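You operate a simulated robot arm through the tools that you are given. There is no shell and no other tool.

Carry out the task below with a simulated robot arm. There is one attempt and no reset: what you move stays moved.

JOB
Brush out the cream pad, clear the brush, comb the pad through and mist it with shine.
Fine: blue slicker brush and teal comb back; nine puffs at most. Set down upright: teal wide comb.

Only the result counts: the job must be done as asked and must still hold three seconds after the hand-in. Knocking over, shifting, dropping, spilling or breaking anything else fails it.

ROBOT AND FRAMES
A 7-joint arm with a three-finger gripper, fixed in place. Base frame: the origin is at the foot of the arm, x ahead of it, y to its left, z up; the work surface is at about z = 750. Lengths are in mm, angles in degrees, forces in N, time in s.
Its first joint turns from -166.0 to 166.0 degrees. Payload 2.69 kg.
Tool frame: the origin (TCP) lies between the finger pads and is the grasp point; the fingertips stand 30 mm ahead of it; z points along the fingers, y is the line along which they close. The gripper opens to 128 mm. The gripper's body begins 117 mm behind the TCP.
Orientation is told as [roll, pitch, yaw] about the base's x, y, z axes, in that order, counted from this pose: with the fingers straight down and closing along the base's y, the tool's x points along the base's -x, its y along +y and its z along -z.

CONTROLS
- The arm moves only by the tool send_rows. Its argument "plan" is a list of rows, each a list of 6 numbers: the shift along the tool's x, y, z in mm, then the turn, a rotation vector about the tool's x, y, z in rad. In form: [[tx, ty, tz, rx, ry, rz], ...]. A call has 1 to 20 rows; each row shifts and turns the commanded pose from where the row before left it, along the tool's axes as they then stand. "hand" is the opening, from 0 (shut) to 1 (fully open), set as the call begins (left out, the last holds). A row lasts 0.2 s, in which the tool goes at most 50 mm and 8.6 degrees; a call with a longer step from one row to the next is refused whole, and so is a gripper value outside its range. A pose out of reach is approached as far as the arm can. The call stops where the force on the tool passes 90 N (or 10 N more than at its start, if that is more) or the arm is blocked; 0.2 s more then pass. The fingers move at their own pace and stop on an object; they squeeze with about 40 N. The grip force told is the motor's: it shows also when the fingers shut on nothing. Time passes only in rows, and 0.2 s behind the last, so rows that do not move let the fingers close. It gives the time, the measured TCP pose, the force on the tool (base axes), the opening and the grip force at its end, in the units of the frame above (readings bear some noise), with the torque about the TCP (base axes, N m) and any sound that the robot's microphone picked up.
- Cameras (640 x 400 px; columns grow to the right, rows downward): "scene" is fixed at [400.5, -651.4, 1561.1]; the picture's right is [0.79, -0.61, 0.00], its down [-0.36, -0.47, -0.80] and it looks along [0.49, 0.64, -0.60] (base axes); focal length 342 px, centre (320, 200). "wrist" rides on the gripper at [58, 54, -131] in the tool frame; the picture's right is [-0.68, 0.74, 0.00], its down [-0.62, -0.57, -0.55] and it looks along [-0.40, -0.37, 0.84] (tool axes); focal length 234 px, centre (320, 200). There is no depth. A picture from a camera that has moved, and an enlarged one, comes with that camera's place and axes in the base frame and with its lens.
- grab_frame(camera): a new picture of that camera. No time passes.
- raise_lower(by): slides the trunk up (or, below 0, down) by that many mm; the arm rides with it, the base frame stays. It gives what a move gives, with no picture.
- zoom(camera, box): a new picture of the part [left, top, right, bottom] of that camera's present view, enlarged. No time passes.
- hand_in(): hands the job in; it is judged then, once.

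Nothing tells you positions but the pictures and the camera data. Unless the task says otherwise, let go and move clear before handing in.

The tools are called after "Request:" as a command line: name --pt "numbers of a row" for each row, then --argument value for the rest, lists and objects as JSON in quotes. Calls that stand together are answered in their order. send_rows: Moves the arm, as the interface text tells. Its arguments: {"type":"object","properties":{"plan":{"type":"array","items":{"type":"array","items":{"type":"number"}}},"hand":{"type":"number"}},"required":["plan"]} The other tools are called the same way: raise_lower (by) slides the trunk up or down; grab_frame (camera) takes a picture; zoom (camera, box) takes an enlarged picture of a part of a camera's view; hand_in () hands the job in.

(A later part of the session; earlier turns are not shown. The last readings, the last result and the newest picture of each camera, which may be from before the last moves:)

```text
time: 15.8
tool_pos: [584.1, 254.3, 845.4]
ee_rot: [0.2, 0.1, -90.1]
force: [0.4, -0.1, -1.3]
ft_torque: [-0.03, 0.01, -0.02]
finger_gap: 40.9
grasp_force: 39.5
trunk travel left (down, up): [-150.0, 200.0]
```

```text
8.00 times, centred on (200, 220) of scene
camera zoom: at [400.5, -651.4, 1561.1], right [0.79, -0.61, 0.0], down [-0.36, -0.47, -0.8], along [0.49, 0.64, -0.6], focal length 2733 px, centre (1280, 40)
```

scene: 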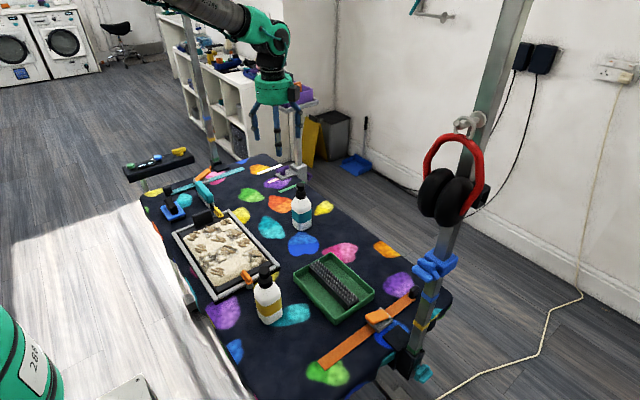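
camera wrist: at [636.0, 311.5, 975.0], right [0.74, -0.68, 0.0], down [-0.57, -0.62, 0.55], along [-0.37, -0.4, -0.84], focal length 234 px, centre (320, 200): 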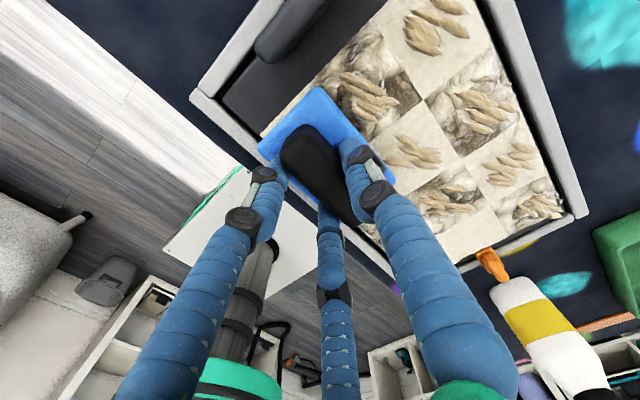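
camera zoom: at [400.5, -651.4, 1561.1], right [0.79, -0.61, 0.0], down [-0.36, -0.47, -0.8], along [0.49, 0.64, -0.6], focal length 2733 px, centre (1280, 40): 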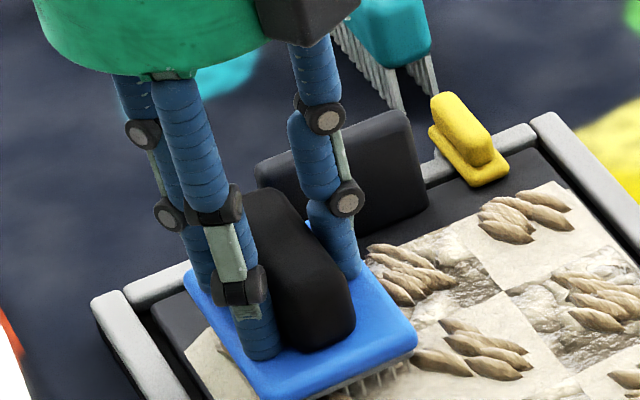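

The brush isn't displaced in the grip. I'll feel for the contact in 1 mm steps.

Request:
send_rows --pt "0 -3 1 0 0 0" --pt "0 0 1 0 0 0"

Request:
send_rows --pt "0 0 1 0 0 0"

Request:
send_rows --pt "0 0 1 0 0 0"

Request:
send_rows --pt "0 0 1 0 0 0"

```text
time: 16.4
tool_pos: [582.1, 254.9, 844.0]
ee_rot: [0.2, 0.1, -90.0]
force: [-0.6, -1.3, -1.0]
ft_torque: [0.04, -0.01, -0.01]
finger_gap: 40.6
grasp_force: 40.0
trunk travel left (down, up): [-150.0, 200.0]
```

```text
time: 16.8
tool_pos: [583.4, 255.5, 843.7]
ee_rot: [0.3, 0.3, -90.1]
force: [0.5, 0.0, -0.9]
ft_torque: [0.02, 0.01, 0.03]
finger_gap: 40.8
grasp_force: 40.6
trunk travel left (down, up): [-150.0, 200.0]
```

```text
time: 17.1
tool_pos: [582.0, 254.5, 842.2]
ee_rot: [0.4, 0.2, -89.9]
force: [0.8, 0.2, -0.5]
ft_torque: [0.01, 0.05, 0.01]
finger_gap: 40.7
grasp_force: 40.1
trunk travel left (down, up): [-150.0, 200.0]
```

```text
time: 17.6
tool_pos: [582.5, 255.1, 842.1]
ee_rot: [0.4, 0.2, -89.9]
force: [-1.8, -0.3, 2.3]
ft_torque: [0.07, 0.13, 0.02]
finger_gap: 40.4
grasp_force: 39.8
trunk travel left (down, up): [-150.0, 200.0]
```

Request:
send_rows --pt "0 0 1 0 0 0"

Request:
send_rows --pt "0 0 1 0 0 0"

Request:
zoom --camera "scene" --box '[160, 195, 240, 245]'

Request:
zoom --camera "wrist" --box '[220, 50, 420, 230]'

```text
time: 17.9
tool_pos: [583.9, 254.7, 842.0]
ee_rot: [0.4, 0.3, -90.0]
force: [-1.1, -1.6, 11.8]
ft_torque: [-0.24, 0.35, 0.04]
finger_gap: 40.7
grasp_force: 39.5
trunk travel left (down, up): [-150.0, 200.0]
```

```text
time: 18.4
tool_pos: [582.2, 255.3, 842.0]
ee_rot: [0.5, 0.2, -90.1]
force: [-5.0, -0.4, 26.6]
ft_torque: [-0.55, 0.67, -0.09]
finger_gap: 40.9
grasp_force: 40.7
trunk travel left (down, up): [-150.0, 200.0]
```

```text
8.00 times, centred on (200, 220) of scene
camera zoom: at [400.5, -651.4, 1561.1], right [0.79, -0.61, 0.0], down [-0.36, -0.47, -0.8], along [0.49, 0.64, -0.6], focal length 2733 px, centre (1280, 40)
```

zoom: 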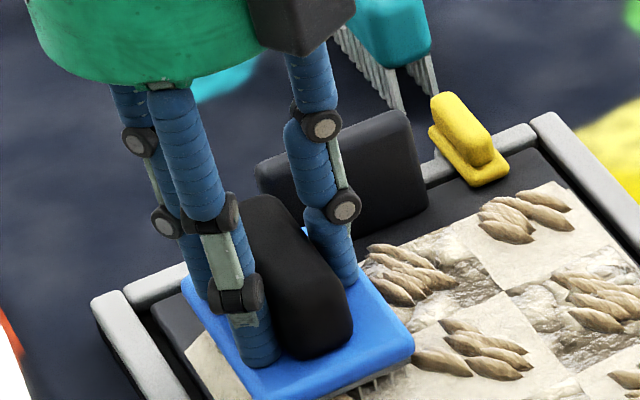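

```text
2.22 times, centred on (320, 140) of wrist
camera zoom: at [635.8, 312.9, 972.9], right [0.74, -0.68, 0.0], down [-0.57, -0.62, 0.54], along [-0.36, -0.4, -0.84], focal length 520 px, centre (320, 333)
```

zoom: 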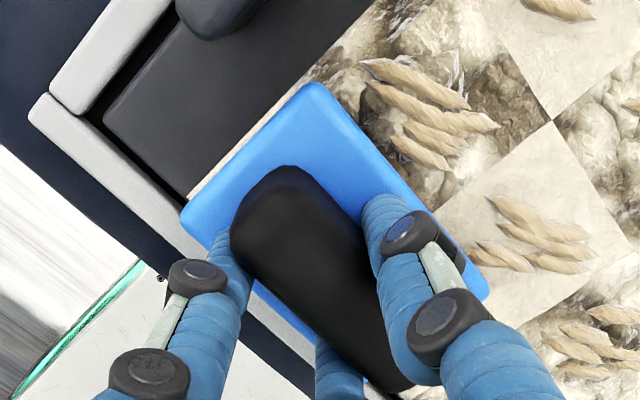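

Contact is stiff at TCP z of about 842, so the bristles touch near z 785, about 15 N per mm. I'll ease off 1 mm and try one light stroke along -y, then see what it does.

Request:
send_rows --pt "0 0 -1 0 0 0" --pt "-10 0 0 0 0 0" --pt "-12 0 0 0 0 0" --pt "-12 0 0 0 0 0"

Request:
zoom --camera "wrist" --box '[220, 20, 480, 230]'

Request:
zoom --camera "scene" --box '[160, 195, 260, 260]'

```text
time: 19.4
tool_pos: [582.7, 221.1, 841.3]
ee_rot: [0.4, 0.2, -89.9]
force: [1.4, 5.0, 23.8]
ft_torque: [0.1, 0.16, -0.09]
finger_gap: 40.4
grasp_force: 40.2
trunk travel left (down, up): [-150.0, 200.0]
```

```text
1.90 times, centred on (350, 125) of wrist
camera zoom: at [635.7, 278.3, 972.8], right [0.74, -0.68, 0.0], down [-0.57, -0.62, 0.54], along [-0.36, -0.4, -0.84], focal length 446 px, centre (263, 343)
```

zoom: 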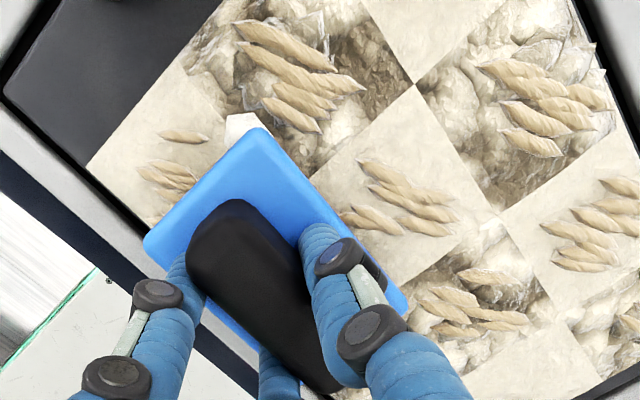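

```text
6.15 times, centred on (210, 228) of scene
camera zoom: at [400.5, -651.4, 1561.1], right [0.79, -0.61, 0.0], down [-0.36, -0.47, -0.8], along [0.49, 0.64, -0.6], focal length 2102 px, centre (997, 31)
```

zoom: 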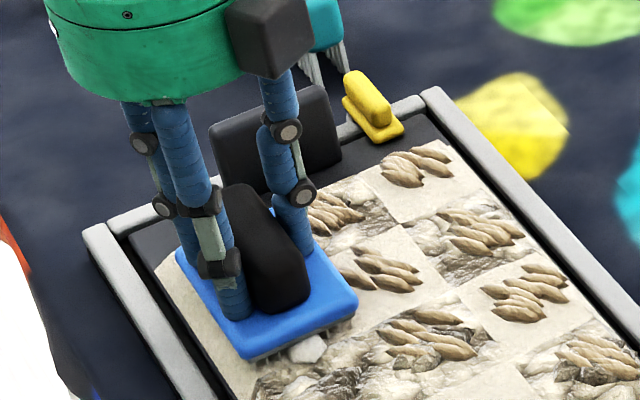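

The brush slides over the pad and some pale fluff shows at its edge. I'll continue this stroke to the lane's end.

Request:
send_rows --pt "-12 0 0 0 0 0" --pt "-12 0 0 0 0 0" --pt "-12 0 0 0 0 0" --pt "-12 0 0 0 0 0" --pt "-12 0 0 0 0 0" --pt "-12 0 0 0 0 0"

Request:
zoom --camera "wrist" --box '[220, 20, 480, 230]'

Request:
zoom --camera "scene" --box '[160, 195, 280, 300]'

```text
time: 20.8
tool_pos: [581.8, 148.7, 842.5]
ee_rot: [0.4, 0.2, -90.1]
force: [0.8, 6.8, 28.1]
ft_torque: [0.15, 0.17, -0.09]
finger_gap: 40.6
grasp_force: 40.0
trunk travel left (down, up): [-150.0, 200.0]
```

```text
1.90 times, centred on (350, 125) of wrist
camera zoom: at [635.3, 206.4, 972.7], right [0.74, -0.68, 0.0], down [-0.57, -0.62, 0.54], along [-0.37, -0.4, -0.84], focal length 446 px, centre (263, 343)
```

zoom: 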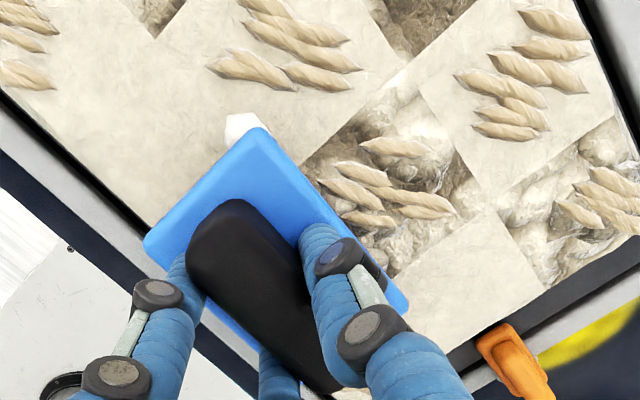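

```text
3.81 times, centred on (220, 248) of scene
camera zoom: at [400.5, -651.4, 1561.1], right [0.79, -0.61, 0.0], down [-0.36, -0.47, -0.8], along [0.49, 0.64, -0.6], focal length 1302 px, centre (701, 19)
```

zoom: 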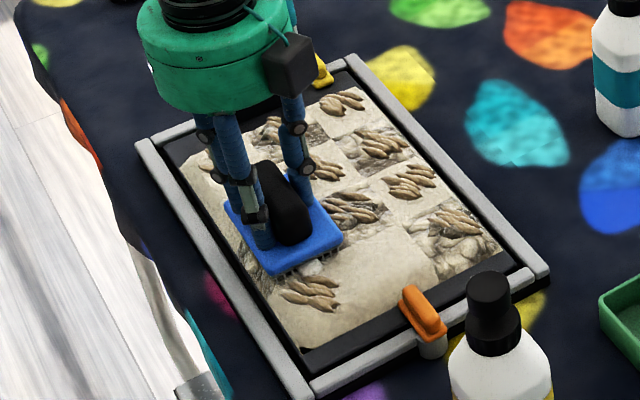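

It works: swept cells turn smooth, their tufts vanish, and white fluff collects on the brush. I'll finish this lane down to the -y end.

Request:
send_rows --pt "-12 0 0 0 0 0" --pt "-12 0 0 0 0 0" --pt "-12 0 0 0 0 0" --pt "-12 0 0 0 0 0" --pt "-12 0 0 0 0 0" --pt "-8 0 0 0 0 0"

Request:
zoom --camera "scene" --box '[160, 195, 280, 300]'

Request:
grab_frame --camera "wrist"

```text
time: 22.1
tool_pos: [583.2, 81.8, 841.4]
ee_rot: [0.5, 0.1, -89.9]
force: [0.3, 13.1, 41.2]
ft_torque: [0.52, 0.18, -0.01]
finger_gap: 40.6
grasp_force: 39.9
trunk travel left (down, up): [-150.0, 200.0]
```

```text
3.81 times, centred on (220, 248) of scene
camera zoom: at [400.5, -651.4, 1561.1], right [0.79, -0.61, 0.0], down [-0.36, -0.47, -0.8], along [0.49, 0.64, -0.6], focal length 1302 px, centre (701, 19)
```

zoom: 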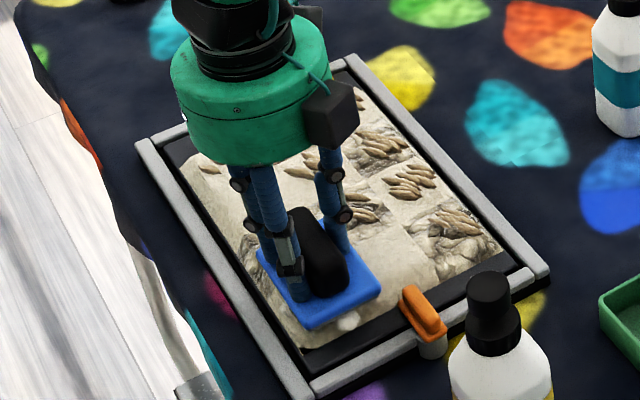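

```text
taken
camera wrist: at [635.1, 139.6, 972.5], right [0.74, -0.68, 0.0], down [-0.57, -0.62, 0.54], along [-0.36, -0.4, -0.84], focal length 234 px, centre (320, 200)
```

wrist: 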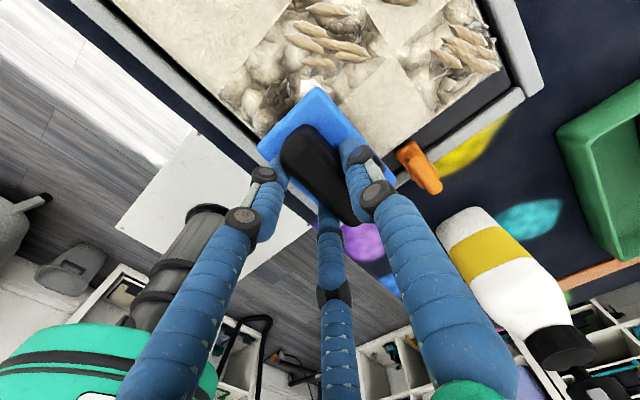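

Request:
send_rows --pt "0 0 -5 0 0 0" --pt "0 0 -45 0 0 0" --pt "45 0 0 0 0 0" --pt "45 0 0 0 0 0" --pt "45 0 0 0 0 0"

Request:
grab_frame --camera "wrist"

Request:
zoom --camera "scene" --box '[160, 170, 300, 300]'

```text
time: 23.4
tool_pos: [583.8, 216.1, 892.5]
ee_rot: [0.3, 0.2, -90.1]
force: [-0.1, 0.6, -1.1]
ft_torque: [0.0, 0.01, -0.02]
finger_gap: 40.9
grasp_force: 39.9
trunk travel left (down, up): [-150.0, 200.0]
```

```text
taken
camera wrist: at [637.5, 274.4, 1022.4], right [0.74, -0.68, 0.0], down [-0.57, -0.62, 0.54], along [-0.37, -0.4, -0.84], focal length 234 px, centre (320, 200)
```

wrist: 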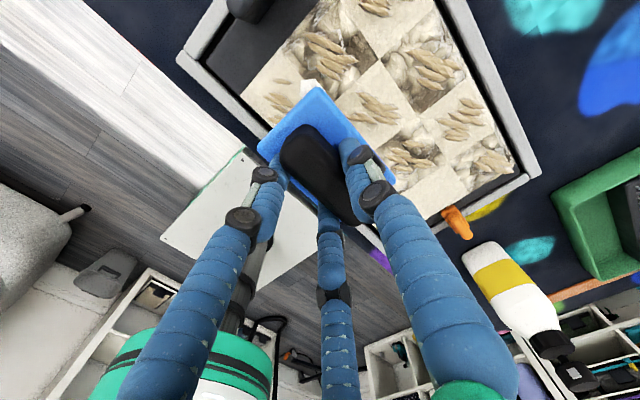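

```text
3.08 times, centred on (230, 235) of scene
camera zoom: at [400.5, -651.4, 1561.1], right [0.79, -0.61, 0.0], down [-0.36, -0.47, -0.8], along [0.49, 0.64, -0.6], focal length 1051 px, centre (597, 92)
```

zoom: 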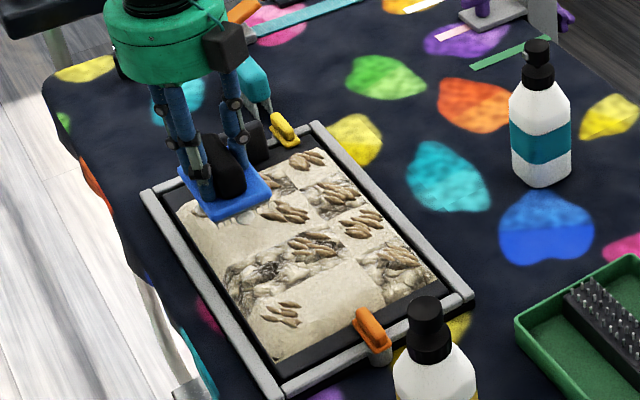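

Tufts in A2 are gone, but A1 and A4 at the lane's ends were only partly traversed, so each cell needs enough travel under the brush. I'll go back over A1 with short strokes.

Request:
send_rows --pt "28 -2 0 0 0 0" --pt "28 -2 0 0 0 0" --pt "0 0 25 0 0 0" --pt "0 0 20 0 0 0"

Request:
send_rows --pt "0 0 2 0 0 0" --pt "0 0 0 0 0 0"

```text
time: 24.4
tool_pos: [579.6, 272.0, 846.4]
ee_rot: [0.4, 0.2, -90.0]
force: [-0.2, 0.1, -1.5]
ft_torque: [0.01, -0.03, 0.03]
finger_gap: 40.5
grasp_force: 39.5
trunk travel left (down, up): [-150.0, 200.0]
```

```text
time: 24.9
tool_pos: [578.4, 271.8, 845.4]
ee_rot: [0.4, 0.3, -90.1]
force: [0.2, -0.4, -0.3]
ft_torque: [0.01, 0.0, -0.01]
finger_gap: 40.4
grasp_force: 39.6
trunk travel left (down, up): [-150.0, 200.0]
```

Request:
send_rows --pt "0 0 2 0 0 0" --pt "0 0 0 0 0 0"

Request:
send_rows --pt "0 0 1 0 0 0" --pt "0 0 0 0 0 0"

Request:
send_rows --pt "0 0 1 0 0 0" --pt "0 0 0 0 0 0"

```text
time: 25.6
tool_pos: [579.8, 273.4, 842.3]
ee_rot: [0.4, 0.3, -90.0]
force: [-0.1, 0.1, -0.4]
ft_torque: [0.0, 0.04, 0.06]
finger_gap: 40.5
grasp_force: 39.8
trunk travel left (down, up): [-150.0, 200.0]
```

```text
time: 26.1
tool_pos: [580.0, 271.3, 840.8]
ee_rot: [0.4, 0.1, -90.0]
force: [-0.8, 0.6, 8.3]
ft_torque: [-0.38, 0.24, -0.01]
finger_gap: 40.6
grasp_force: 39.9
trunk travel left (down, up): [-150.0, 200.0]
```

```text
time: 26.8
tool_pos: [579.0, 272.9, 841.8]
ee_rot: [0.5, 0.2, -90.1]
force: [0.7, -4.7, 21.3]
ft_torque: [-0.97, 0.27, 0.01]
finger_gap: 40.7
grasp_force: 40.0
trunk travel left (down, up): [-150.0, 200.0]
```

Request:
send_rows --pt "0 0 -0.5 -0.0035 -0.0087 0" --pt "-12 0 0 0 0 0" --pt "-12 0 0 0 0 0" --pt "-12 0 0 0 0 0" --pt "-12 0 0 0 0 0" --pt "12 0 0 0 0 0" --pt "12 0 0 0 0 0" --pt "12 0 0 0 0 0" --pt "12 0 0 0 0 0" --pt "-12 0 0 0 0 0" --pt "-12 0 0 0 0 0" --pt "-12 0 0 0 0 0" --pt "-12 0 0 0 0 0" --pt "-12 0 0 0 0 0" --pt "-12 0 0 0 0 0"

Request:
zoom --camera "wrist" --box '[180, 0, 500, 230]'

Request:
zoom --camera "scene" --box '[160, 170, 300, 300]'

```text
time: 29.9
tool_pos: [578.6, 200.9, 841.5]
ee_rot: [0.6, -0.3, -90.0]
force: [0.4, 8.5, 32.9]
ft_torque: [1.05, 0.46, -0.12]
finger_gap: 40.7
grasp_force: 39.6
trunk travel left (down, up): [-150.0, 200.0]
```

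```text
1.74 times, centred on (340, 115) of wrist
camera zoom: at [631.2, 260.2, 972.3], right [0.74, -0.68, 0.01], down [-0.57, -0.61, 0.55], along [-0.36, -0.41, -0.84], focal length 407 px, centre (285, 348)
```

zoom: 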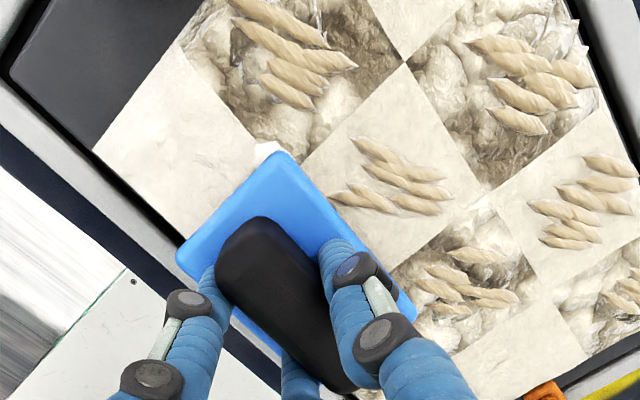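

```text
3.08 times, centred on (230, 235) of scene
camera zoom: at [400.5, -651.4, 1561.1], right [0.79, -0.61, 0.0], down [-0.36, -0.47, -0.8], along [0.49, 0.64, -0.6], focal length 1051 px, centre (597, 92)
```

zoom: 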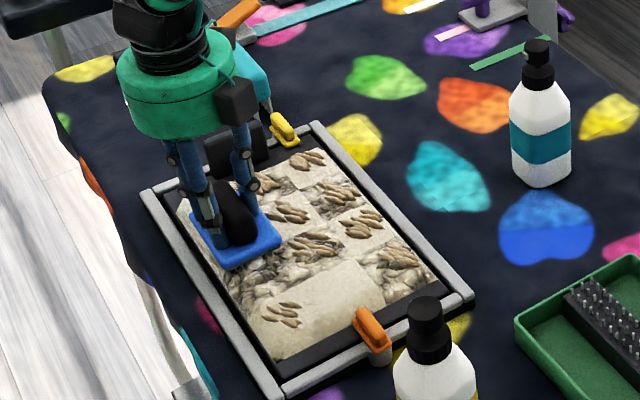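

A1 is clear now. I'll correct the small tilt, ease the force, and work the A4 end of this lane with back-and-forth strokes.

Request:
send_rows --pt "0 0 -1 0.0105 0.0052 0" --pt "-14 0 0 0 0 0" --pt "-14 0 0 0 0 0" --pt "-14 0 0 0 0 0"

Request:
send_rows --pt "-14 0 0 0 0 0" --pt "-14 0 0 0 0 0" --pt "-14 0 0 0 0 0" --pt "-14 0 0 0 0 0" --pt "-14 0 0 0 0 0" --pt "-14 0 0 0 0 0" --pt "-14 0 0 0 0 0"

Request:
zoom --camera "wrist" --box '[180, 0, 500, 230]'

Request:
zoom --camera "scene" --box '[160, 170, 300, 300]'

```text
time: 30.9
tool_pos: [576.6, 158.5, 841.5]
ee_rot: [-0.2, -0.1, -90.1]
force: [-0.8, -2.0, 3.9]
ft_torque: [-0.32, -0.18, -0.08]
finger_gap: 40.5
grasp_force: 40.0
trunk travel left (down, up): [-150.0, 200.0]
```

```text
time: 32.5
tool_pos: [577.7, 60.0, 842.6]
ee_rot: [0.0, -0.2, -90.0]
force: [0.2, 0.2, -1.2]
ft_torque: [-0.04, -0.01, 0.03]
finger_gap: 40.7
grasp_force: 39.9
trunk travel left (down, up): [-150.0, 200.0]
```

```text
1.74 times, centred on (340, 115) of wrist
camera zoom: at [631.7, 118.4, 972.6], right [0.74, -0.68, 0.0], down [-0.57, -0.62, 0.55], along [-0.37, -0.4, -0.84], focal length 407 px, centre (285, 348)
```

zoom: 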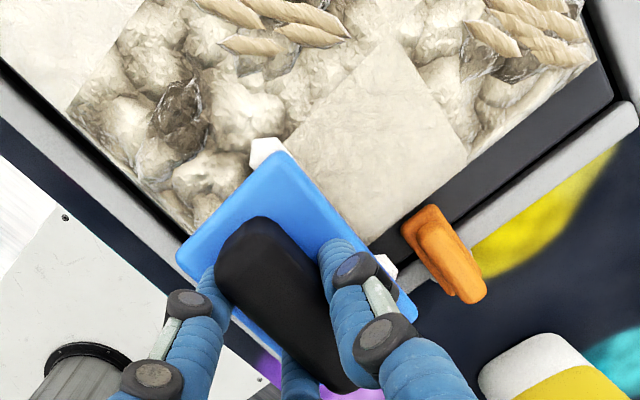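

```text
3.08 times, centred on (230, 235) of scene
camera zoom: at [400.5, -651.4, 1561.1], right [0.79, -0.61, 0.0], down [-0.36, -0.47, -0.8], along [0.49, 0.64, -0.6], focal length 1051 px, centre (597, 92)
```

zoom: 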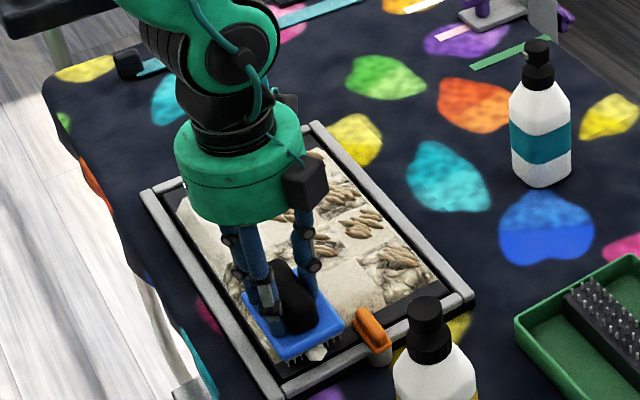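

Request:
send_rows --pt "0 0 1.2 0 0 0" --pt "14 0 0 0 0 0" --pt "14 0 0 0 0 0" --pt "14 0 0 0 0 0" --pt "14 0 0 0 0 0"

Request:
zoom --camera "scene" --box '[160, 170, 300, 300]'

Request:
zoom --camera "wrist" --box '[180, 0, 500, 230]'

```text
time: 33.8
tool_pos: [578.8, 116.3, 840.4]
ee_rot: [0.2, 0.0, -89.9]
force: [-1.4, -4.5, 24.4]
ft_torque: [-0.71, -0.08, 0.05]
finger_gap: 40.3
grasp_force: 40.7
trunk travel left (down, up): [-150.0, 200.0]
```

```text
3.08 times, centred on (230, 235) of scene
camera zoom: at [400.5, -651.4, 1561.1], right [0.79, -0.61, 0.0], down [-0.36, -0.47, -0.8], along [0.49, 0.64, -0.6], focal length 1051 px, centre (597, 92)
```

zoom: 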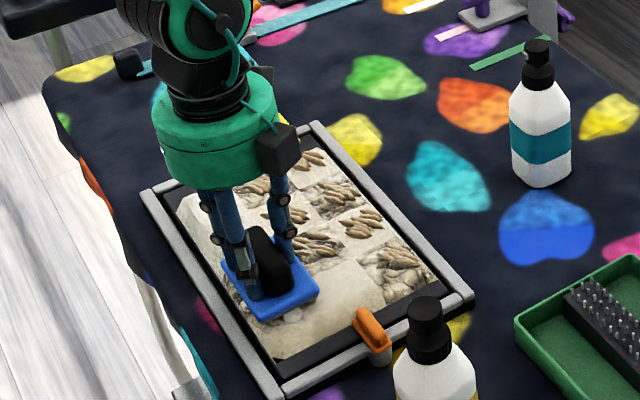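

```text
1.74 times, centred on (340, 115) of wrist
camera zoom: at [632.8, 174.0, 972.3], right [0.74, -0.68, 0.0], down [-0.57, -0.62, 0.55], along [-0.37, -0.4, -0.84], focal length 407 px, centre (285, 348)
```

zoom: 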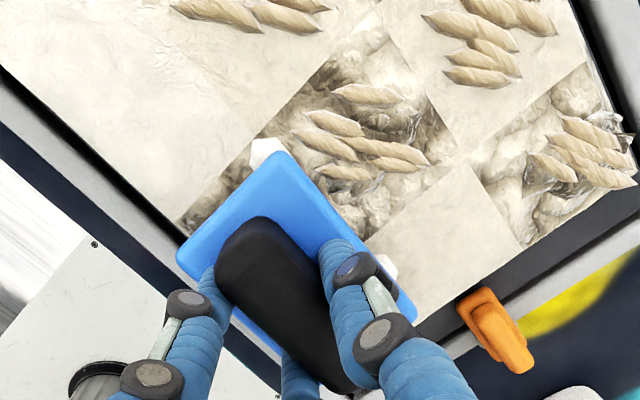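

Lane A is clear. Lane B is next: lift, move to the +y end with the brush centred near x 642, and stroke down.

Request:
send_rows --pt "0 0 -15 0 0 0" --pt "39 13.6 0 0 0 0" --pt "39 13.6 0 0 0 0" --pt "39 13.6 0 0 0 0" --pt "38 13.6 0 0 0 0" --pt "0 0 10 0 0 0"

Request:
zoom --camera "scene" --box '[160, 170, 280, 270]'

Request:
zoom --camera "wrist" --box '[180, 0, 500, 230]'

```text
time: 35.1
tool_pos: [632.0, 274.1, 843.9]
ee_rot: [-0.1, -0.1, -90.0]
force: [0.0, 0.4, -1.3]
ft_torque: [0.0, 0.0, -0.02]
finger_gap: 40.5
grasp_force: 39.7
trunk travel left (down, up): [-150.0, 200.0]
```

```text
4.00 times, centred on (220, 220) of scene
camera zoom: at [400.5, -651.4, 1561.1], right [0.79, -0.61, 0.0], down [-0.36, -0.47, -0.8], along [0.49, 0.64, -0.6], focal length 1367 px, centre (720, 120)
```

zoom: 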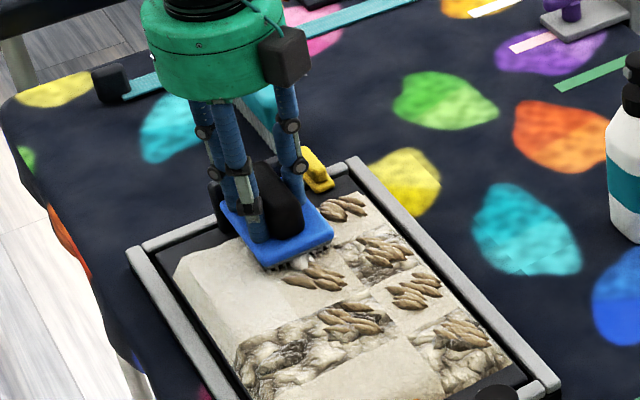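

```text
1.74 times, centred on (340, 115) of wrist
camera zoom: at [687.0, 332.0, 974.6], right [0.74, -0.68, 0.0], down [-0.56, -0.61, 0.55], along [-0.37, -0.41, -0.83], focal length 407 px, centre (285, 348)
```

zoom: 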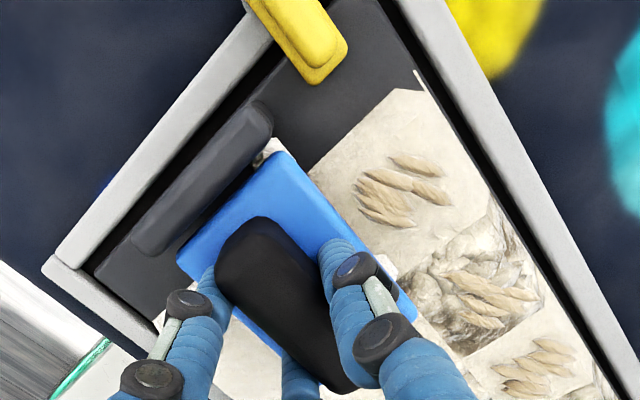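

Request:
send_rows --pt "-2 0 1.5 0 0 0" --pt "0 0 0 0 0 0"

Request:
send_rows --pt "0 0 1 0 0 0" --pt "0 0 0 0 0 0"

Request:
send_rows --pt "0 0 1 0 0 0" --pt "0 0 0 0 0 0"

```text
time: 35.8
tool_pos: [632.6, 270.3, 844.0]
ee_rot: [0.0, 0.0, -90.0]
force: [0.1, 1.1, -1.2]
ft_torque: [-0.01, -0.01, -0.01]
finger_gap: 40.7
grasp_force: 39.4
trunk travel left (down, up): [-150.0, 200.0]
```

```text
time: 36.4
tool_pos: [632.0, 270.6, 842.4]
ee_rot: [-0.1, 0.0, -90.0]
force: [0.2, 0.4, -1.3]
ft_torque: [-0.01, 0.01, -0.03]
finger_gap: 40.7
grasp_force: 40.4
trunk travel left (down, up): [-150.0, 200.0]
```

```text
time: 37.0
tool_pos: [631.8, 271.3, 841.9]
ee_rot: [0.0, 0.0, -90.1]
force: [0.5, 0.4, -0.8]
ft_torque: [0.0, -0.04, -0.03]
finger_gap: 40.5
grasp_force: 40.1
trunk travel left (down, up): [-150.0, 200.0]
```

Request:
send_rows --pt "0 0 1 0 0 0" --pt "0 0 0 0 0 0"

Request:
send_rows --pt "0 0 0.7 0 0 0" --pt "0 0 0 0 0 0"

```text
time: 37.5
tool_pos: [631.9, 269.4, 840.7]
ee_rot: [0.0, 0.0, -90.0]
force: [-2.8, -0.2, 8.0]
ft_torque: [-0.14, -0.07, -0.05]
finger_gap: 40.7
grasp_force: 39.6
trunk travel left (down, up): [-150.0, 200.0]
```

```text
time: 38.1
tool_pos: [633.0, 270.2, 842.5]
ee_rot: [0.1, 0.0, -90.0]
force: [-2.7, 0.3, 17.4]
ft_torque: [-0.34, 0.0, -0.01]
finger_gap: 40.7
grasp_force: 40.1
trunk travel left (down, up): [-150.0, 200.0]
```

Request:
send_rows --pt "-12 0 0 0 0 0" --pt "-12 0 0 0 0 0" --pt "-12 0 0 0 0 0" --pt "-12 0 0 0 0 0" --pt "12 0 0 0 0 0" --pt "12 0 0 0 0 0" --pt "12 0 0 0 0 0" --pt "12 0 0 0 0 0" --pt "-12 0 0 0 0 0" --pt "-12 0 0 0 0 0" --pt "-12 0 0 0 0 0" --pt "-12 0 0 0 0 0"

Request:
send_rows --pt "-12 0 0 0 0 0" --pt "-12 0 0 0 0 0" --pt "-12 0 0 0 0 0" --pt "-12 0 0 0 0 0" --pt "-12 0 0 0 0 0" --pt "-12 0 0 0 0 0"

Request:
zoom --camera "wrist" --box '[180, 0, 500, 230]'

Request:
zoom --camera "scene" --box '[160, 170, 280, 270]'

```text
time: 40.8
tool_pos: [632.6, 221.8, 841.9]
ee_rot: [0.0, 0.0, -89.9]
force: [0.4, 3.4, 17.6]
ft_torque: [0.17, -0.22, -0.02]
finger_gap: 40.7
grasp_force: 40.6
trunk travel left (down, up): [-150.0, 200.0]
```

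```text
time: 42.1
tool_pos: [632.4, 148.3, 841.7]
ee_rot: [0.1, 0.0, -90.0]
force: [1.0, 6.8, 30.7]
ft_torque: [0.31, -0.25, 0.0]
finger_gap: 40.8
grasp_force: 39.8
trunk travel left (down, up): [-150.0, 200.0]
```

```text
1.74 times, centred on (340, 115) of wrist
camera zoom: at [686.2, 207.2, 972.1], right [0.74, -0.68, 0.0], down [-0.57, -0.62, 0.55], along [-0.37, -0.4, -0.84], focal length 407 px, centre (285, 348)
```

zoom: 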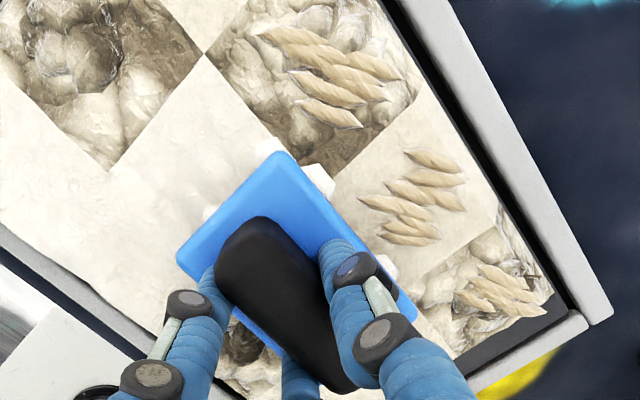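

```text
4.00 times, centred on (220, 220) of scene
camera zoom: at [400.5, -651.4, 1561.1], right [0.79, -0.61, 0.0], down [-0.36, -0.47, -0.8], along [0.49, 0.64, -0.6], focal length 1367 px, centre (720, 120)
```

zoom: 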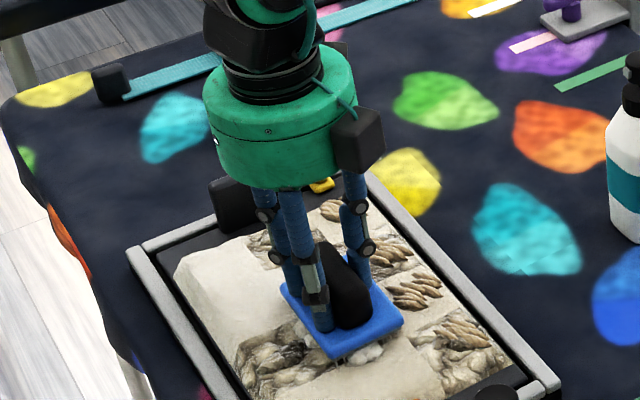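

Request:
send_rows --pt "0 0 -0.5 0 0 0" --pt "-12 0 0 0 0 0" --pt "-12 0 0 0 0 0" --pt "-12 0 0 0 0 0" --pt "-10 0 0 0 0 0" --pt "10 0 0 0 0 0" --pt "12 0 0 0 0 0" --pt "12 0 0 0 0 0" --pt "12 0 0 0 0 0" --pt "12 0 0 0 0 0"

Request:
zoom --camera "wrist" --box '[180, 0, 500, 230]'

Request:
zoom --camera "scene" --box '[160, 170, 280, 270]'

```text
time: 44.4
tool_pos: [631.9, 161.2, 841.3]
ee_rot: [0.0, 0.0, -90.0]
force: [-1.5, -1.9, 19.7]
ft_torque: [-0.29, -0.02, 0.09]
finger_gap: 40.3
grasp_force: 39.6
trunk travel left (down, up): [-150.0, 200.0]
```

```text
1.74 times, centred on (340, 115) of wrist
camera zoom: at [685.9, 220.3, 972.2], right [0.74, -0.68, 0.0], down [-0.57, -0.62, 0.55], along [-0.37, -0.4, -0.84], focal length 407 px, centre (285, 348)
```

zoom: 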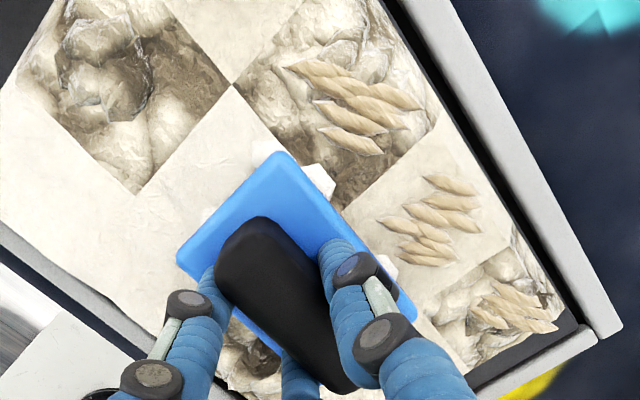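

```text
4.00 times, centred on (220, 220) of scene
camera zoom: at [400.5, -651.4, 1561.1], right [0.79, -0.61, 0.0], down [-0.36, -0.47, -0.8], along [0.49, 0.64, -0.6], focal length 1367 px, centre (720, 120)
```

zoom: 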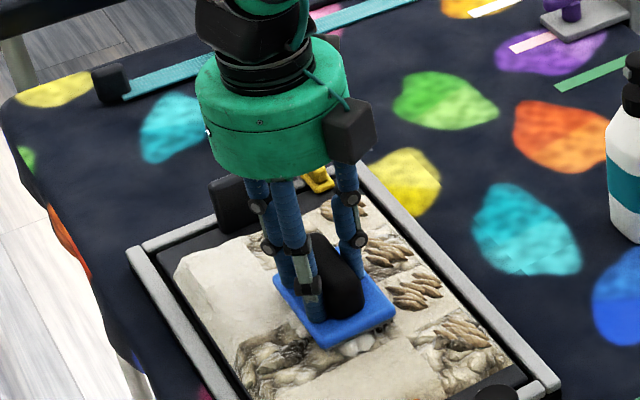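

Lane B looks clear as well. On to lane C.

Request:
send_rows --pt "0 0 -15 0 0 0" --pt "35 18.5 0 0 0 0" --pt "35 18.5 0 0 0 0" --pt "34 18.5 0 0 0 0" --pt "0 0 12 0 0 0" --pt "0 0 1.5 0 0 0" --pt "0 0 0 0 0 0"

Request:
zoom --camera "wrist" --box '[180, 0, 500, 230]'

Request:
zoom --camera "scene" --box '[160, 170, 300, 290]'

```text
time: 46.0
tool_pos: [688.6, 264.0, 843.8]
ee_rot: [-0.1, -0.1, -90.0]
force: [0.4, 1.1, -0.9]
ft_torque: [0.02, 0.03, 0.0]
finger_gap: 40.8
grasp_force: 39.7
trunk travel left (down, up): [-150.0, 200.0]
```

```text
1.74 times, centred on (340, 115) of wrist
camera zoom: at [743.1, 323.1, 973.4], right [0.74, -0.68, 0.0], down [-0.57, -0.62, 0.55], along [-0.37, -0.4, -0.84], focal length 407 px, centre (285, 348)
```

zoom: 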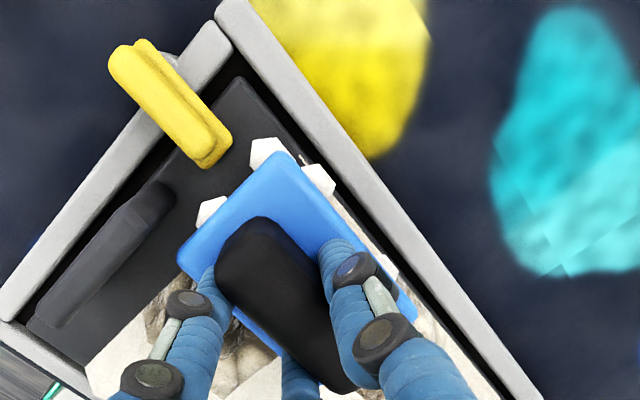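

```text
3.33 times, centred on (230, 230) of scene
camera zoom: at [400.5, -651.4, 1561.1], right [0.79, -0.61, 0.0], down [-0.36, -0.47, -0.8], along [0.49, 0.64, -0.6], focal length 1139 px, centre (620, 100)
```

zoom: 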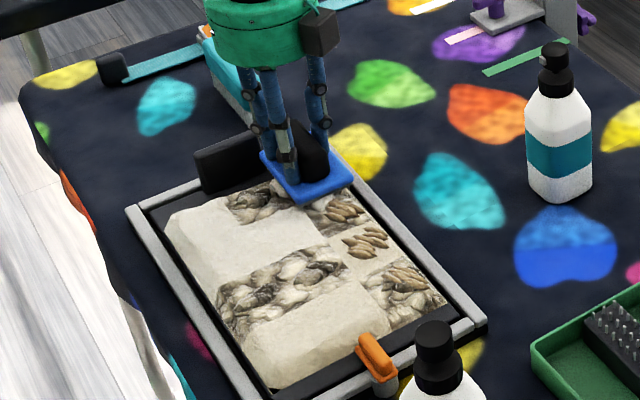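

Request:
send_rows --pt "0 0 1.5 0 0 0" --pt "0 0 0 0 0 0"

Request:
send_rows --pt "0 0 1 0 0 0" --pt "0 0 0 0 0 0"

Request:
send_rows --pt "0 0 0.7 0 0 0" --pt "0 0 0 0 0 0"

```text
time: 46.5
tool_pos: [689.2, 265.4, 842.5]
ee_rot: [0.0, 0.0, -90.0]
force: [-0.7, -0.1, 4.9]
ft_torque: [-0.01, -0.1, -0.04]
finger_gap: 40.6
grasp_force: 39.8
trunk travel left (down, up): [-150.0, 200.0]
```

```text
time: 47.1
tool_pos: [689.3, 264.6, 841.6]
ee_rot: [0.1, 0.0, -90.0]
force: [-1.0, -5.0, 16.7]
ft_torque: [-0.47, -0.05, -0.05]
finger_gap: 40.7
grasp_force: 40.1
trunk travel left (down, up): [-150.0, 200.0]
```

```text
time: 47.8
tool_pos: [688.0, 265.9, 841.9]
ee_rot: [0.3, -0.1, -90.0]
force: [-0.1, -5.1, 33.1]
ft_torque: [-0.7, 0.01, -0.03]
finger_gap: 40.3
grasp_force: 39.7
trunk travel left (down, up): [-150.0, 200.0]
```

Request:
send_rows --pt "0 0 -0.8 0 0 0" --pt "-12 0 0 0 0 0" --pt "-12 0 0 0 0 0" --pt "-12 0 0 0 0 0" --pt "-12 0 0 0 0 0" --pt "12 0 0 0 0 0" --pt "12 0 0 0 0 0" --pt "12 0 0 0 0 0" --pt "12 0 0 0 0 0" --pt "-12 0 0 0 0 0" --pt "-12 0 0 0 0 0" --pt "-12 0 0 0 0 0" --pt "-12 0 0 0 0 0"

Request:
zoom --camera "wrist" --box '[180, 0, 500, 230]'

Request:
zoom --camera "scene" --box '[160, 170, 300, 290]'

```text
time: 50.5
tool_pos: [687.4, 216.7, 841.2]
ee_rot: [0.1, 0.0, -90.0]
force: [-1.8, 3.8, 25.9]
ft_torque: [0.38, -0.05, -0.1]
finger_gap: 40.5
grasp_force: 40.4
trunk travel left (down, up): [-150.0, 200.0]
```

```text
1.74 times, centred on (340, 115) of wrist
camera zoom: at [741.7, 275.2, 972.0], right [0.74, -0.68, 0.0], down [-0.57, -0.61, 0.55], along [-0.37, -0.4, -0.84], focal length 407 px, centre (285, 348)
```

zoom: 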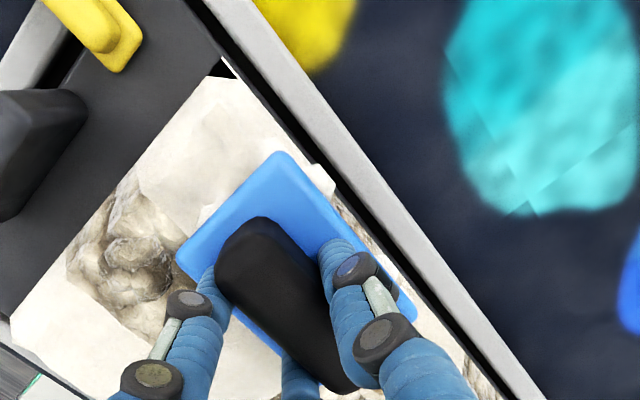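

```text
3.33 times, centred on (230, 230) of scene
camera zoom: at [400.5, -651.4, 1561.1], right [0.79, -0.61, 0.0], down [-0.36, -0.47, -0.8], along [0.49, 0.64, -0.6], focal length 1139 px, centre (620, 100)
```

zoom: 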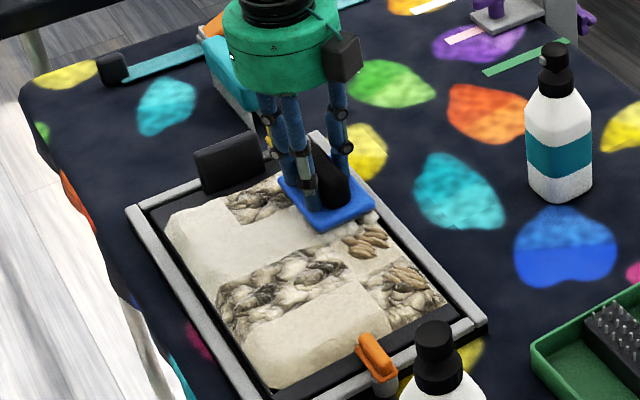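

Request:
send_rows --pt "0 0 -0.5 0 0 0" --pt "-12 0 0 0 0 0" --pt "-12 0 0 0 0 0" --pt "-12 0 0 0 0 0" --pt "-12 0 0 0 0 0" --pt "-12 0 0 0 0 0" --pt "-12 0 0 0 0 0" --pt "-12 0 0 0 0 0" --pt "-12 0 0 0 0 0" --pt "-12 0 0 0 0 0"

Request:
send_rows --pt "-12 0 0 0 0 0" --pt "-12 0 0 0 0 0" --pt "-12 0 0 0 0 0" --pt "-9 0 0 0 0 0" --pt "9 0 0 0 0 0" --pt "12 0 0 0 0 0" --pt "12 0 0 0 0 0" --pt "12 0 0 0 0 0" --pt "12 0 0 0 0 0"

Request:
zoom --camera "wrist" --box '[180, 0, 500, 230]'

Request:
zoom --camera "scene" --box '[160, 170, 300, 290]'

```text
time: 52.8
tool_pos: [688.4, 109.4, 841.9]
ee_rot: [0.0, -0.1, -90.0]
force: [-0.3, 4.3, 22.3]
ft_torque: [0.28, -0.21, -0.02]
finger_gap: 40.5
grasp_force: 40.0
trunk travel left (down, up): [-150.0, 200.0]
```

```text
time: 54.8
tool_pos: [687.3, 120.6, 841.2]
ee_rot: [0.1, 0.0, -90.1]
force: [-0.2, -11.6, 37.4]
ft_torque: [-0.95, 0.04, 0.06]
finger_gap: 40.5
grasp_force: 40.0
trunk travel left (down, up): [-150.0, 200.0]
```

```text
1.74 times, centred on (340, 115) of wrist
camera zoom: at [741.7, 178.4, 972.0], right [0.74, -0.68, 0.0], down [-0.57, -0.62, 0.55], along [-0.37, -0.4, -0.84], focal length 407 px, centre (285, 348)
```

zoom: 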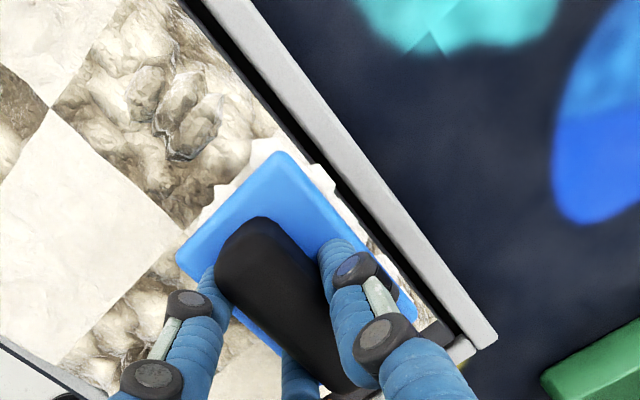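

```text
3.33 times, centred on (230, 230) of scene
camera zoom: at [400.5, -651.4, 1561.1], right [0.79, -0.61, 0.0], down [-0.36, -0.47, -0.8], along [0.49, 0.64, -0.6], focal length 1139 px, centre (620, 100)
```

zoom: 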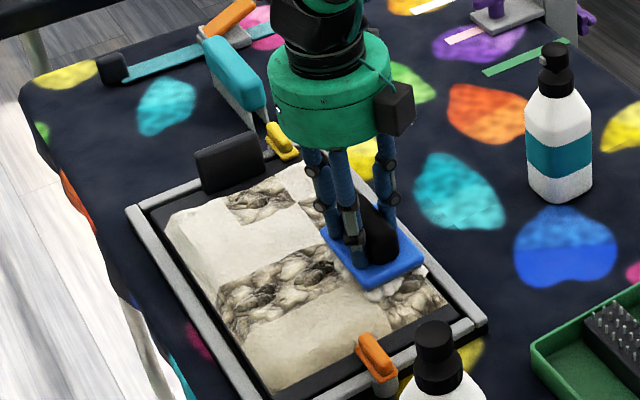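

Request:
send_rows --pt "0 0 -20 0 0 0" --pt "0 0 -40 0 0 0" --pt "0 40 -30 0 0 0" --pt "0 40 0 0 0 0"

Request:
grab_frame --camera "wrist"

Request:
zoom --camera "scene" --box '[160, 190, 290, 300]'

Request:
grab_frame --camera "scene"

```text
time: 55.8
tool_pos: [767.9, 120.3, 928.0]
ee_rot: [-0.1, -0.1, -90.0]
force: [-0.3, -0.1, -0.6]
ft_torque: [-0.02, -0.06, 0.01]
finger_gap: 40.4
grasp_force: 39.8
trunk travel left (down, up): [-150.0, 200.0]
```

```text
taken
camera wrist: at [822.6, 179.7, 1058.3], right [0.74, -0.68, 0.0], down [-0.56, -0.61, 0.55], along [-0.37, -0.4, -0.83], focal length 234 px, centre (320, 200)
```

wrist: 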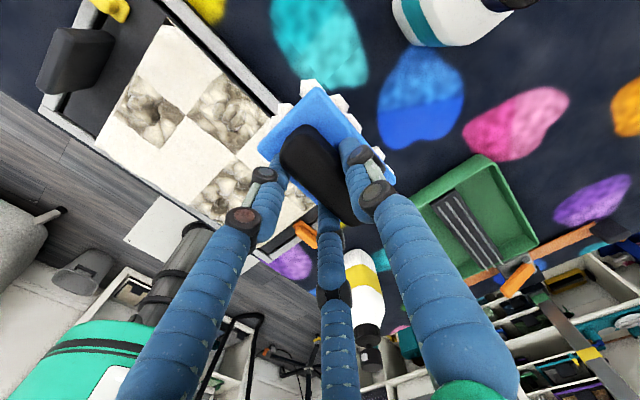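

```text
3.64 times, centred on (225, 245) of scene
camera zoom: at [400.5, -651.4, 1561.1], right [0.79, -0.61, 0.0], down [-0.36, -0.47, -0.8], along [0.49, 0.64, -0.6], focal length 1242 px, centre (666, 36)
```

zoom: 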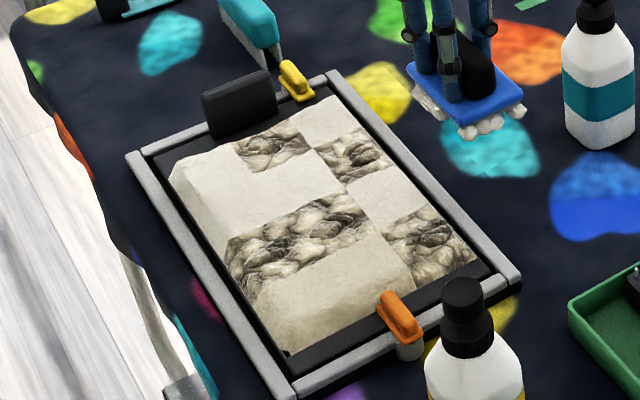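

```text
taken
```

scene: 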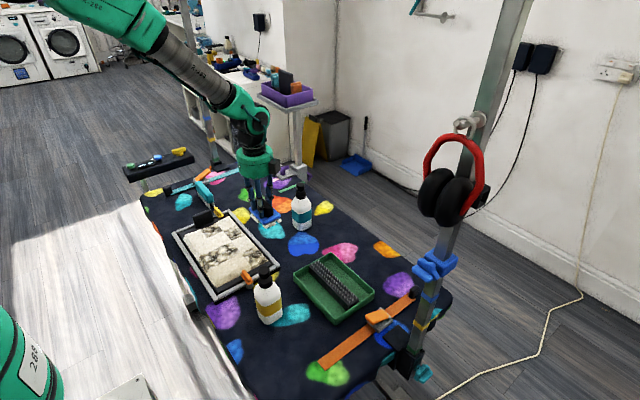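

All the tufts are out and the brush carries a load of white fluff. Next I take it over to the pin bar in the green tray to clear it.

Request:
send_rows --pt "-41 5.5 0 0 0 0" --pt "-41 5.5 0 0 0 0" --pt "-41 5.5 0 0 0 0" --pt "-41 5.5 0 0 0 0" --pt "-41 5.5 0 0 0 0" --pt "-41 5.5 0 0 0 0" --pt "-41 5.5 0 0 0 0"

Request:
grab_frame --camera "wrist"

Request:
zoom --camera "scene" --box '[270, 200, 410, 330]'

```text
time: 57.4
tool_pos: [807.0, -168.0, 928.3]
ee_rot: [0.0, -0.1, -90.1]
force: [0.0, 0.5, -1.0]
ft_torque: [-0.02, 0.0, -0.02]
finger_gap: 40.4
grasp_force: 40.2
trunk travel left (down, up): [-150.0, 200.0]
```

```text
taken
camera wrist: at [861.5, -109.2, 1058.4], right [0.74, -0.68, 0.0], down [-0.56, -0.62, 0.55], along [-0.37, -0.4, -0.84], focal length 234 px, centre (320, 200)
```

wrist: 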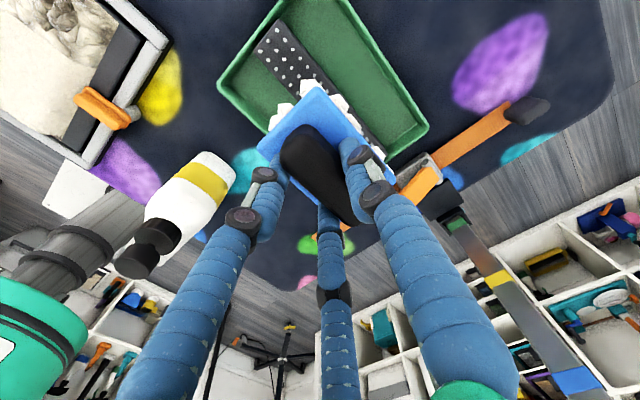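

```text
3.08 times, centred on (340, 265) of scene
camera zoom: at [400.5, -651.4, 1561.1], right [0.79, -0.61, 0.0], down [-0.36, -0.47, -0.8], along [0.49, 0.64, -0.6], focal length 1051 px, centre (258, 0)
```

zoom: 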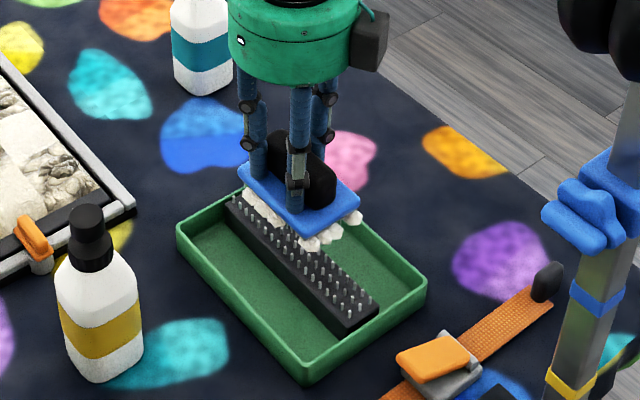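

Request:
zoom --camera "wrist" --box '[200, 0, 450, 160]'

```text
2.50 times, centred on (325, 80) of wrist
camera zoom: at [861.5, -109.2, 1058.4], right [0.74, -0.68, 0.0], down [-0.56, -0.62, 0.55], along [-0.37, -0.4, -0.84], focal length 585 px, centre (308, 500)
```

zoom: 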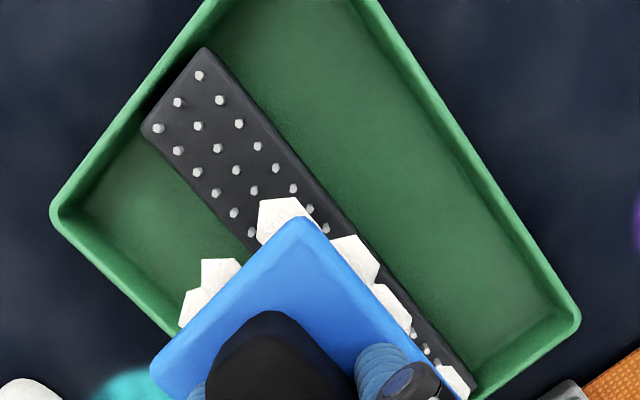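

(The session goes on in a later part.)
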